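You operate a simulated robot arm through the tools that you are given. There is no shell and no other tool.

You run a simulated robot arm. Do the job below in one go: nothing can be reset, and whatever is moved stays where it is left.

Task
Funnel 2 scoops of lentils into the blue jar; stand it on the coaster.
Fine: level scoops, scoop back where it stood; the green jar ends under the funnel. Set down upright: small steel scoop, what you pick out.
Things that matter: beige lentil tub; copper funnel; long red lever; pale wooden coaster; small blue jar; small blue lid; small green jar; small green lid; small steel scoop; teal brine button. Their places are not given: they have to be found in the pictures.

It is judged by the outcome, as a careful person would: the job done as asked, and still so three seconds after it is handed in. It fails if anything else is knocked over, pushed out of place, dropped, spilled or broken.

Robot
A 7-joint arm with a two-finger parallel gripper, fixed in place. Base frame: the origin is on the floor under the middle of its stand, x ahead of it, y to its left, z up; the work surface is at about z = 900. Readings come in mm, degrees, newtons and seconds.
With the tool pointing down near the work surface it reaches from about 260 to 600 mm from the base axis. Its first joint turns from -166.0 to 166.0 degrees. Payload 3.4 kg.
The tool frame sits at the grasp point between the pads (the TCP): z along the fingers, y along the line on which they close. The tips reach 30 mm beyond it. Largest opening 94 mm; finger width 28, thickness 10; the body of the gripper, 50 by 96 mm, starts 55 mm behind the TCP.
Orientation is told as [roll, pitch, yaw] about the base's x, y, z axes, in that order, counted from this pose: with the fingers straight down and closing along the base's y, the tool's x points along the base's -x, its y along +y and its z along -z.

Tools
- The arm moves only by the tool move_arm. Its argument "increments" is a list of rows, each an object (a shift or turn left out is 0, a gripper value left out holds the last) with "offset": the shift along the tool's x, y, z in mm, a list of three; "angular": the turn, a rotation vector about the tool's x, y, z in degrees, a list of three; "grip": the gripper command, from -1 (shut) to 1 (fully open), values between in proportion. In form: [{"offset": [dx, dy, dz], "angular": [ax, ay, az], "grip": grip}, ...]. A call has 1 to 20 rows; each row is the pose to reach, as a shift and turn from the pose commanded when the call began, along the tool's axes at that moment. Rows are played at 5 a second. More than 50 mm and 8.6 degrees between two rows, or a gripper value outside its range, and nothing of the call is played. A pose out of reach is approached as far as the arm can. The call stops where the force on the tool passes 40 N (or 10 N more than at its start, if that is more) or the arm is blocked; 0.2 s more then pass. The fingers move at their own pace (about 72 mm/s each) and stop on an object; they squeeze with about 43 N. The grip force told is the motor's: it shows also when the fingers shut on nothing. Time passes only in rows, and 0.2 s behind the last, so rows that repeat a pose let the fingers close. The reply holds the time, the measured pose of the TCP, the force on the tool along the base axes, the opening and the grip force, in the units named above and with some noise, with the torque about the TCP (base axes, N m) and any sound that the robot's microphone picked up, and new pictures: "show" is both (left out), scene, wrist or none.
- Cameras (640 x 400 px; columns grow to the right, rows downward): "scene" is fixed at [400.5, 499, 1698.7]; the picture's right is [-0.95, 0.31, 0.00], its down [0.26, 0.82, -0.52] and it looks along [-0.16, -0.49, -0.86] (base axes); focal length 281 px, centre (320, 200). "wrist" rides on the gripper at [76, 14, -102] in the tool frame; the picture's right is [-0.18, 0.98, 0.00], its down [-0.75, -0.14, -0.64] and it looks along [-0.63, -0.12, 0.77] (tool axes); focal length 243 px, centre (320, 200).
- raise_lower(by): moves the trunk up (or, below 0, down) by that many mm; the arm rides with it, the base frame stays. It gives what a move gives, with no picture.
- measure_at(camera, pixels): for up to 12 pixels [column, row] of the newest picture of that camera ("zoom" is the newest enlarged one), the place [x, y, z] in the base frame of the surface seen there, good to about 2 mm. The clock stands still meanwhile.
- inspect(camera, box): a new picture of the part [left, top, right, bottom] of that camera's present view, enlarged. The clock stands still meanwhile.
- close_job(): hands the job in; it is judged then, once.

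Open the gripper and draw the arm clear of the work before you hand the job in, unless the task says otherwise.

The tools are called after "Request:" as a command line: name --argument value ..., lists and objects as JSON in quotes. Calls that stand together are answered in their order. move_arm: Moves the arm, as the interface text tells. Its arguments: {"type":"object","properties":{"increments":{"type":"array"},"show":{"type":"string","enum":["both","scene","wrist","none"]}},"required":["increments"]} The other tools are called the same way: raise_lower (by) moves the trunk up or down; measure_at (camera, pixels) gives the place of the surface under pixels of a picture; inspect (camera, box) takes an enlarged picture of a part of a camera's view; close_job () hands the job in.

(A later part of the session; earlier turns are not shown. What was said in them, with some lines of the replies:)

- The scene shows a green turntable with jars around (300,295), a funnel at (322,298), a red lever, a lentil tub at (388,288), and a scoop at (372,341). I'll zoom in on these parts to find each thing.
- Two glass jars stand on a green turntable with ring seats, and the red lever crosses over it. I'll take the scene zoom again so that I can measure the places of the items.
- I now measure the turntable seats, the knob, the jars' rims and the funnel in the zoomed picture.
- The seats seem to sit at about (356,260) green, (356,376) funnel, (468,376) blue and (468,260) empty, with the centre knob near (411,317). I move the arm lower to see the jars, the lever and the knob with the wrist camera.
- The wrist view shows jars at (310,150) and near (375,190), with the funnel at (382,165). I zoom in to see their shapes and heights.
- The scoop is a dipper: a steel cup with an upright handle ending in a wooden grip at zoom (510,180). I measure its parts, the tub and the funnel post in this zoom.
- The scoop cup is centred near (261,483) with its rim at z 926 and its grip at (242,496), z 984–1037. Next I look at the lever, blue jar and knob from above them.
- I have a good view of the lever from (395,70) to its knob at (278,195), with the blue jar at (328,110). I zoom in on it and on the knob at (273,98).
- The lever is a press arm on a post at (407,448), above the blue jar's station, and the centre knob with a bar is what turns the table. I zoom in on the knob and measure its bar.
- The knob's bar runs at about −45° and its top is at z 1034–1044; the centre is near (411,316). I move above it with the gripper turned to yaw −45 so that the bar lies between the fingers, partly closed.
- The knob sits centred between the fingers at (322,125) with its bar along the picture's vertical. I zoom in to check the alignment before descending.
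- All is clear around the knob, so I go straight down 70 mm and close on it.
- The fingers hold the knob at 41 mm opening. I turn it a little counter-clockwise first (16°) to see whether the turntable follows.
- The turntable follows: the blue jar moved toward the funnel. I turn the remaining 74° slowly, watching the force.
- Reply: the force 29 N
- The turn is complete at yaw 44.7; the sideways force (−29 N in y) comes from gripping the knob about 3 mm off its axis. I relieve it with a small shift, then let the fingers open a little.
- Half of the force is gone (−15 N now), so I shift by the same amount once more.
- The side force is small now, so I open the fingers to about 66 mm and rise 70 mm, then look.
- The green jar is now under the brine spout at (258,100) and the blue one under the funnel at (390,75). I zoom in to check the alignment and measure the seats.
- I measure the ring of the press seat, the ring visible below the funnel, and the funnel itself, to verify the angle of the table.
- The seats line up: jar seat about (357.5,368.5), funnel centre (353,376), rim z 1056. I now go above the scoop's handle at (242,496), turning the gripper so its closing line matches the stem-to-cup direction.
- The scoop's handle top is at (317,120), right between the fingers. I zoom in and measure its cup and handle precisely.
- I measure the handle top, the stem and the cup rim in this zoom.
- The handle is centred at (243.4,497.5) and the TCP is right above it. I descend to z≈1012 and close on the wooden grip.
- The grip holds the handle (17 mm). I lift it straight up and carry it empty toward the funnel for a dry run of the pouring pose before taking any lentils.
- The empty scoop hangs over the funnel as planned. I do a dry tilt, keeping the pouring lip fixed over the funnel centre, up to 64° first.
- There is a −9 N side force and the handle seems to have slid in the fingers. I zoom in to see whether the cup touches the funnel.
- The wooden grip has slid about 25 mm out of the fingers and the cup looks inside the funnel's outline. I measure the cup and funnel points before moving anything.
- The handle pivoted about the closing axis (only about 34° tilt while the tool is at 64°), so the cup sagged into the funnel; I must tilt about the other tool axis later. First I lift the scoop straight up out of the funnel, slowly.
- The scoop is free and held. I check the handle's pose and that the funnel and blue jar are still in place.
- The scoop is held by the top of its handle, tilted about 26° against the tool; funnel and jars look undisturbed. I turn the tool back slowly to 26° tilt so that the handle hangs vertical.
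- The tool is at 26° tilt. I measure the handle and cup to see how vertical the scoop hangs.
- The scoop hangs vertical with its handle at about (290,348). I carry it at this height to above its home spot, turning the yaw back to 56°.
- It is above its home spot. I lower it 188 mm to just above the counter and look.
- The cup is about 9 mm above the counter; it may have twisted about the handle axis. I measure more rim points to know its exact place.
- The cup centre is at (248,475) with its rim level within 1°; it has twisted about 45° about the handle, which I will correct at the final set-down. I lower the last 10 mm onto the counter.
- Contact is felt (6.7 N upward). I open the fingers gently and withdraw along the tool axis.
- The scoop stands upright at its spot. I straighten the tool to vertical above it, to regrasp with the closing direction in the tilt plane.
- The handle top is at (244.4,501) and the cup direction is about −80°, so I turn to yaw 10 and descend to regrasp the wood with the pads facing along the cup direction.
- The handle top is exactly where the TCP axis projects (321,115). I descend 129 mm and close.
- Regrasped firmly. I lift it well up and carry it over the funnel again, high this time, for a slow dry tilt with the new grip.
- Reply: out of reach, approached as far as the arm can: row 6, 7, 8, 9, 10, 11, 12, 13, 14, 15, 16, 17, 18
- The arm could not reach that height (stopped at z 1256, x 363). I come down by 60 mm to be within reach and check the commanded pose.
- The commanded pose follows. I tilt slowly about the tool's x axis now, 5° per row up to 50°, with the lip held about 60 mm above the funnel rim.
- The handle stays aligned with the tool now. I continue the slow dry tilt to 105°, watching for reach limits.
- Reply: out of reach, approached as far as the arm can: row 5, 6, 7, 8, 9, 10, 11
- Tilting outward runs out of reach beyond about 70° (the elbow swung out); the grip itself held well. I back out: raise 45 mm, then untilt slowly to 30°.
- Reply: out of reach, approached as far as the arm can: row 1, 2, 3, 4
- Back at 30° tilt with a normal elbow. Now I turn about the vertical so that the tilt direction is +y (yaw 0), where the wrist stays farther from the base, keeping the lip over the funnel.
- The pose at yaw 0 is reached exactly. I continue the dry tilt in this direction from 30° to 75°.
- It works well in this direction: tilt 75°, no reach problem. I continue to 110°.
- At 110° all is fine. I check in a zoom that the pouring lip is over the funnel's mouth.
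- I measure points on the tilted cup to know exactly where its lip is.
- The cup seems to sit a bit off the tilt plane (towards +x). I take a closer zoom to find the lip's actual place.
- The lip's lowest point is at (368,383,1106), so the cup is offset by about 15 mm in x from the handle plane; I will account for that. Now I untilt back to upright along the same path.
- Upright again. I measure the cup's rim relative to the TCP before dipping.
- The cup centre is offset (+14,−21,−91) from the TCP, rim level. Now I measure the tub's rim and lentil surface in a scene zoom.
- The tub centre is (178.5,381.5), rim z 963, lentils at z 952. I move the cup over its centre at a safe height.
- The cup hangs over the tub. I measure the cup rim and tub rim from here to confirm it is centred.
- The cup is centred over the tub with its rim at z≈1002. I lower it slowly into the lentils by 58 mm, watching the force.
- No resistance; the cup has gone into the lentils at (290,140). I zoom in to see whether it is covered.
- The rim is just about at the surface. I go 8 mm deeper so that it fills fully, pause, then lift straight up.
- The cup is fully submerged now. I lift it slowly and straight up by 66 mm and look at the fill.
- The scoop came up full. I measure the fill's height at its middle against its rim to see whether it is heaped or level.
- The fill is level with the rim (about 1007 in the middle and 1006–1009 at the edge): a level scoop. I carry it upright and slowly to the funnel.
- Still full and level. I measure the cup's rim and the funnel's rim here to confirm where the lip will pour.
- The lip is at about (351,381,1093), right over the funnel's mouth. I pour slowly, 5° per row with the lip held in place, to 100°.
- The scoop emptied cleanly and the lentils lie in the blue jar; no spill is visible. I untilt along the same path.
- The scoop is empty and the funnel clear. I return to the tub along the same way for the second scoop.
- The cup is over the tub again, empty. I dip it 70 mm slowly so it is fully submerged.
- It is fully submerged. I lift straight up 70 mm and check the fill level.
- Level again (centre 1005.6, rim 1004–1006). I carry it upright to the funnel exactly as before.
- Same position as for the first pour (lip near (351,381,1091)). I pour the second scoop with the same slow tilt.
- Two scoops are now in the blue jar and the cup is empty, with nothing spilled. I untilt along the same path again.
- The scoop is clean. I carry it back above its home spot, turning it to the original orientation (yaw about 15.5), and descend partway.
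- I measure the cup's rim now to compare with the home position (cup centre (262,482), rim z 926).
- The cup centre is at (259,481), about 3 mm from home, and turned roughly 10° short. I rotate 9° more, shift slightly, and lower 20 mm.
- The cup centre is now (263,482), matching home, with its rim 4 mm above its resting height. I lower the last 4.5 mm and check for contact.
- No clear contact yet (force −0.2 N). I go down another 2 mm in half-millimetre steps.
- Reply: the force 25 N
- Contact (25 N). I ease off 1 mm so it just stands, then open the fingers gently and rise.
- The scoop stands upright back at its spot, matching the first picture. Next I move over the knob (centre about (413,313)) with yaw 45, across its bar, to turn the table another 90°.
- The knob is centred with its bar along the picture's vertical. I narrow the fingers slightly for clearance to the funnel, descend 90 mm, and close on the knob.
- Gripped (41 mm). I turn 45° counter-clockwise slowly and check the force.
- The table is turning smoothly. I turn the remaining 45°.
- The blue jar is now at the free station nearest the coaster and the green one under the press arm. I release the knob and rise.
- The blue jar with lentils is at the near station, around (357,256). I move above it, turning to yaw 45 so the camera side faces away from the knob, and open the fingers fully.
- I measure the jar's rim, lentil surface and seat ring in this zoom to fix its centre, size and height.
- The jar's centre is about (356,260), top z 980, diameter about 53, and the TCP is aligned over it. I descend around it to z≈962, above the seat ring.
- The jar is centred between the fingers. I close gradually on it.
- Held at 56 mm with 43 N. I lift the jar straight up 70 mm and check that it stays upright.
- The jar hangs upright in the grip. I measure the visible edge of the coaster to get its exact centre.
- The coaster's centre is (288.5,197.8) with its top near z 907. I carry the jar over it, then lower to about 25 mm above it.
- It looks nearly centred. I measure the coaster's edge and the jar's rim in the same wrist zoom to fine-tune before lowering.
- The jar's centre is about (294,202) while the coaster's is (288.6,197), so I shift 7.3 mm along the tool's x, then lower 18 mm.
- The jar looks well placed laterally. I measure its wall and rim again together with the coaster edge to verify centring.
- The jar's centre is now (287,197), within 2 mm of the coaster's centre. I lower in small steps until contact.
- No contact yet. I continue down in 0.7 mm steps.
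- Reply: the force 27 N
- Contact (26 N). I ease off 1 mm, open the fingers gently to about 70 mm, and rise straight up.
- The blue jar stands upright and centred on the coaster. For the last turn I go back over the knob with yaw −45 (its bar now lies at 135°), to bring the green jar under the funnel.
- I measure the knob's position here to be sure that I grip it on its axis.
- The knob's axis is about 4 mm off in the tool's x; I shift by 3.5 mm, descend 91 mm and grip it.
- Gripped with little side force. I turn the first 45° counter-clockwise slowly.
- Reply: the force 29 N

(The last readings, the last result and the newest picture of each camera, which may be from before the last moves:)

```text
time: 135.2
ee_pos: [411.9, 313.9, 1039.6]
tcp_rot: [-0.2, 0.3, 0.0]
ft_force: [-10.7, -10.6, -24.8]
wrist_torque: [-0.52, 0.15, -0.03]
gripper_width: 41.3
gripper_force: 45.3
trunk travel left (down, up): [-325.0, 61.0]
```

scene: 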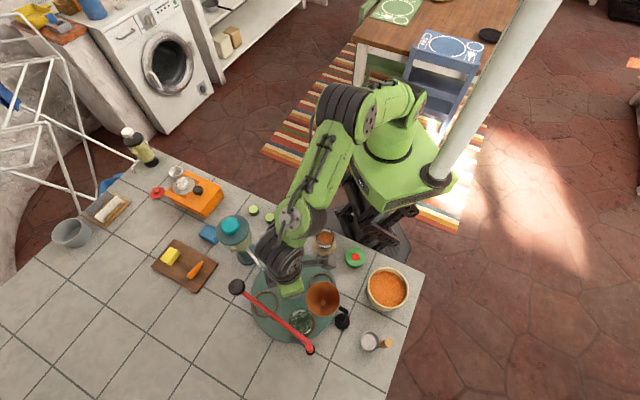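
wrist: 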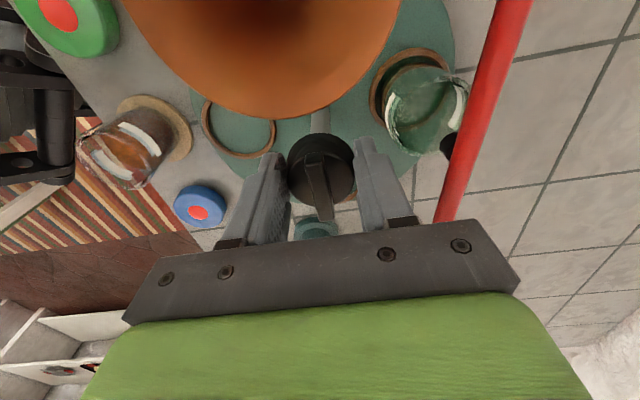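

There is some stress (−25 N in z, −11 N in x and y). I relieve it with a small shift while continuing the turn by 45°.

Request:
move_arm --increments '[{"offset": [1, -1, 1.5], "angular": [0, 0, -2], "grip": -1}, {"offset": [1.5, -2, 3], "angular": [0, 0, -4]}, {"offset": [1.5, -2, 3], "angular": [0, 0, -8]}, {"offset": [1.5, -2, 3], "angular": [0, 0, -12]}, {"offset": [1.5, -2, 3], "angular": [0, 0, -16]}, {"offset": [1.5, -2, 3], "angular": [0, 0, -20]}, {"offset": [1.5, -2, 3], "angular": [0, 0, -24]}, {"offset": [1.5, -2, 3], "angular": [0, 0, -28]}, {"offset": [1.5, -2, 3], "angular": [0, 0, -32]}, {"offset": [1.5, -2, 3], "angular": [0, 0, -36]}, {"offset": [1.5, -2, 3], "angular": [0, 0, -40]}, {"offset": [1.5, -2, 3], "angular": [0, 0, -43]}, {"offset": [1.5, -2, 3], "angular": [0, 0, -45]}]'

```text
time: 138.0
ee_pos: [413.1, 312.5, 1037.8]
tcp_rot: [-0.1, -0.2, 44.9]
ft_force: [13.5, -0.7, 29.1]
wrist_torque: [-0.05, -0.72, -0.07]
gripper_width: 41.6
gripper_force: 44.9
trunk travel left (down, up): [-325.0, 61.0]
```

scene: 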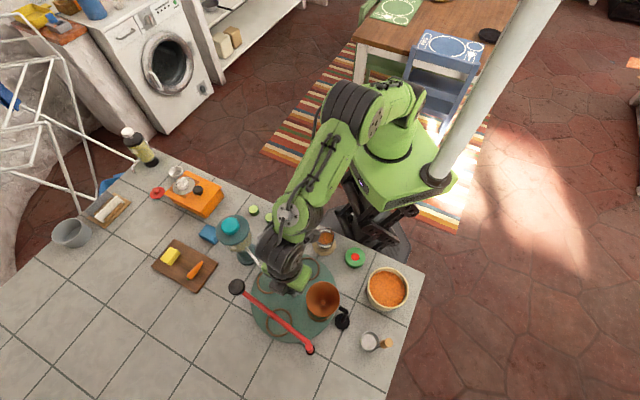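
wrist: 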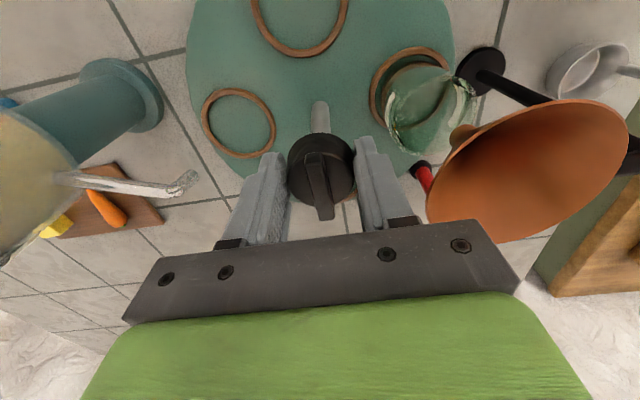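

The green jar is under the funnel. I relieve the stress (up 3 mm, +2 mm in x), then open the fingers gently and rise.

Request:
move_arm --increments '[{"offset": [-0.7, -0.7, -1.5], "grip": -1}, {"offset": [-1.4, -1.4, -3], "grip": -1}, {"offset": [-1.4, -1.4, -3], "grip": -0.4}, {"offset": [-1.4, -1.4, -3], "grip": 0.0}, {"offset": [-1.4, -1.4, -3], "grip": 0.22}, {"offset": [-1.4, -1.4, -15], "grip": 0.22}, {"offset": [-1.4, -1.4, -45]}, {"offset": [-1.4, -1.4, -85]}, {"offset": [-1.4, -1.4, -125]}]'

Request:
inspect --camera "wrist" --box '[220, 0, 500, 175]'

Request:
inspect --camera "scene" --box '[240, 225, 360, 350]'

```text
time: 140.0
ee_pos: [412.1, 313.1, 1164.4]
tcp_rot: [0.0, 0.0, 44.9]
ft_force: [-0.6, 0.1, 0.2]
wrist_torque: [0.0, 0.01, -0.04]
gripper_width: 57.2
gripper_force: 0.1
trunk travel left (down, up): [-325.0, 61.0]
```

scene: 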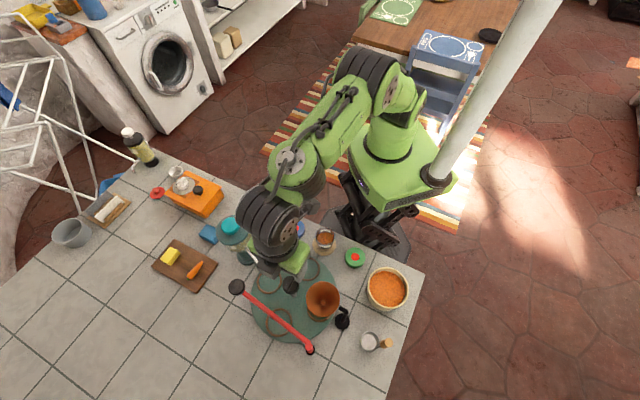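
wrist: 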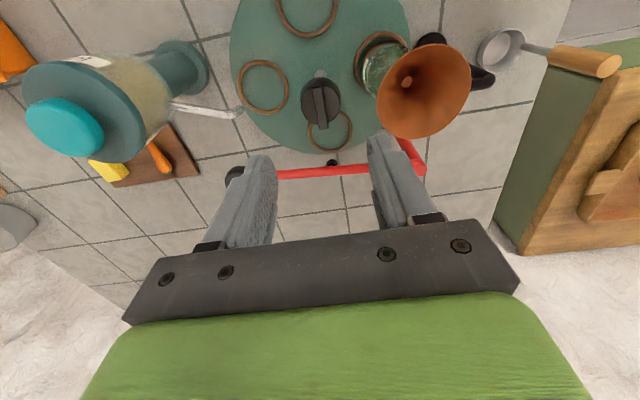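

```text
2.29 times, centred on (360, 88) of wrist
```

zoom: 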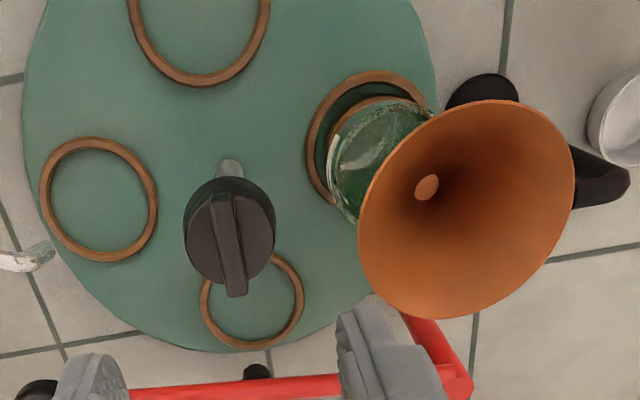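

```text
3.20 times, centred on (300, 288) of scene
```

zoom: 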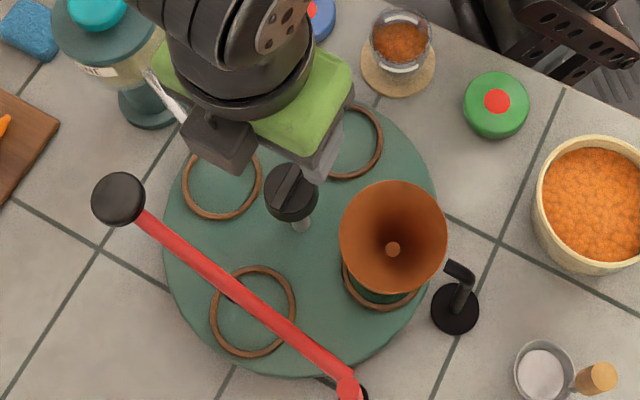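

I check the final table angle by measuring the press-seat ring and the ring under the funnel.

Request:
measure_at --camera "zoom" --pixels '[[252, 268], [252, 357], [212, 312], [294, 308], [380, 309], [415, 295], [347, 275], [222, 218], [262, 185], [184, 190], [382, 140], [350, 178]]'

Request:
measure_at --camera "wrist" --pixels '[[355, 62], [380, 34], [363, 87], [406, 82], [239, 85], [288, 90], [262, 62], [266, 113]]'

```text
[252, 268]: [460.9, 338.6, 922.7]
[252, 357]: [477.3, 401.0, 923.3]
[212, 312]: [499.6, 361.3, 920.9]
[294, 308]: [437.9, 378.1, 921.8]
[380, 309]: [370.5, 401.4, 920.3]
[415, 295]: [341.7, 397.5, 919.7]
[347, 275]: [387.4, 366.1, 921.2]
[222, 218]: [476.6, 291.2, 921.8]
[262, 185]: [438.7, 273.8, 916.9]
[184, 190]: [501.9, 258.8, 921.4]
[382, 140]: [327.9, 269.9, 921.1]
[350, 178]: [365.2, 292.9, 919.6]
```

```text
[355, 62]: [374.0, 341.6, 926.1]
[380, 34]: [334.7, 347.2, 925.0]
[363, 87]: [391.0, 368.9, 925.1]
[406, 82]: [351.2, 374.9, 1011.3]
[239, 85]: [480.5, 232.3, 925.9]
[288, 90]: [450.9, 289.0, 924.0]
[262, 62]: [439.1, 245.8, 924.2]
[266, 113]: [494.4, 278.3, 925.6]
```

The seats are square to the stations (centres (469,370) and (358,370)), with the green jar under the funnel. I open the gripper, and draw the arm up and back clear of the work.

Request:
move_arm --increments '[{"offset": [0, 0, -20], "grip": 0.5}, {"offset": [5, 0, -50], "grip": 1}, {"offset": [25, 0, -75]}, {"offset": [50, 0, -100]}, {"offset": [80, 0, -125]}, {"offset": [110, 0, -150]}, {"offset": [135, 0, -175]}, {"offset": [159, 0, -190]}, {"offset": [159, 0, -190]}]'

Request:
inspect --camera "scene" --box '[220, 210, 420, 360]'

Request:
inspect --camera "wrist" --box '[200, 0, 520, 200]'

```text
time: 142.0
ee_pos: [301.7, 202.5, 1352.3]
tcp_rot: [0.0, 0.2, 44.9]
ft_force: [0.5, 0.4, 0.1]
wrist_torque: [0.02, 0.0, -0.01]
gripper_width: 94.2
gripper_force: 0.1
trunk travel left (down, up): [-325.0, 61.0]
```

scene: 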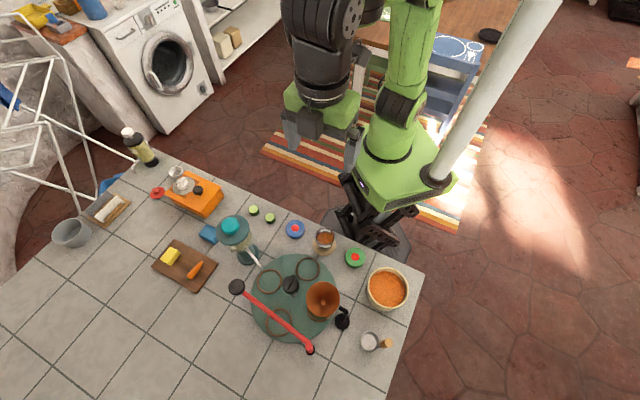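
wrist: 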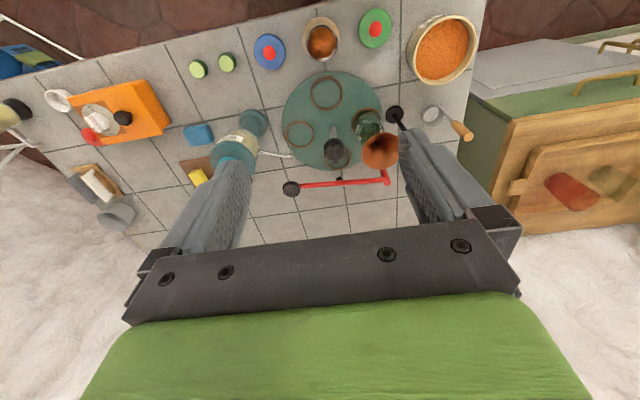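

```text
2.67 times, centred on (320, 285) of scene
```

zoom: 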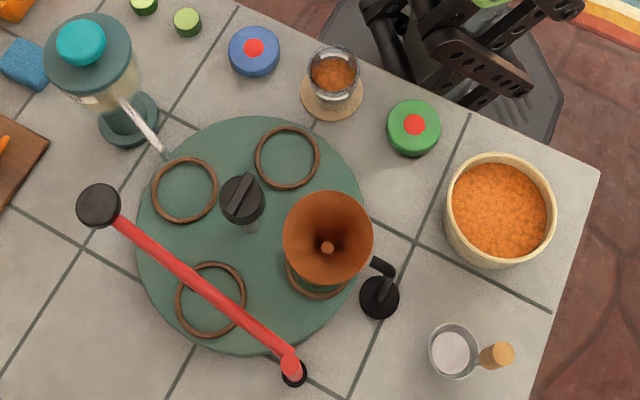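

```text
2.00 times, centred on (360, 100) of wrist
```

zoom: 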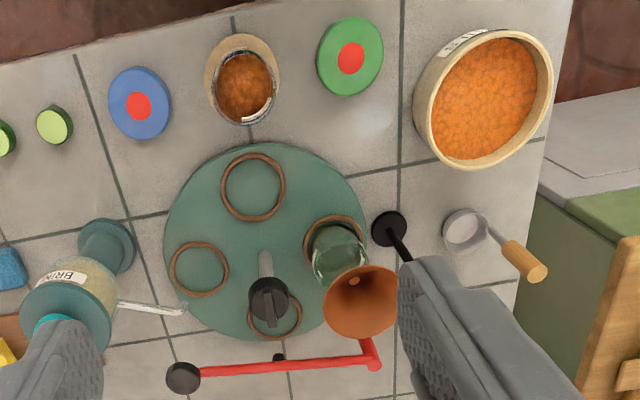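

Everything is in place: the blue jar with two scoops stands on the coaster at zoom (333,85), the green jar is under the funnel, and the scoop is upright at its spot. The lever, lids, tub and brine dispenser look unmoved, and the arm is clear, so I hand the job in.

Request:
close_job

```text
The job is handed in.
```

The job is handed in. The blue jar holds two level scoops of lentils and stands upright on the coaster, about 2 mm off its centre.

- **Scoops:** both measured level with the cup's rim before pouring. I saw no spilled lentils in any picture.
- **Green jar:** it is under the funnel. I turned the turntable by its knob, three quarter turns in all.
- **Steel scoop:** it stands upright within about 5 mm of where it was, facing nearly the same way.
- **Other things:** the red lever, brine button and lids were not used. They, the tub and the funnel look unmoved in the last pictures.

During a practice tilt with the empty scoop, the handle slipped in the gripper and the cup dropped into the funnel. I lifted it out, regripped it and changed the pouring direction. The funnel and jars were undisturbed.
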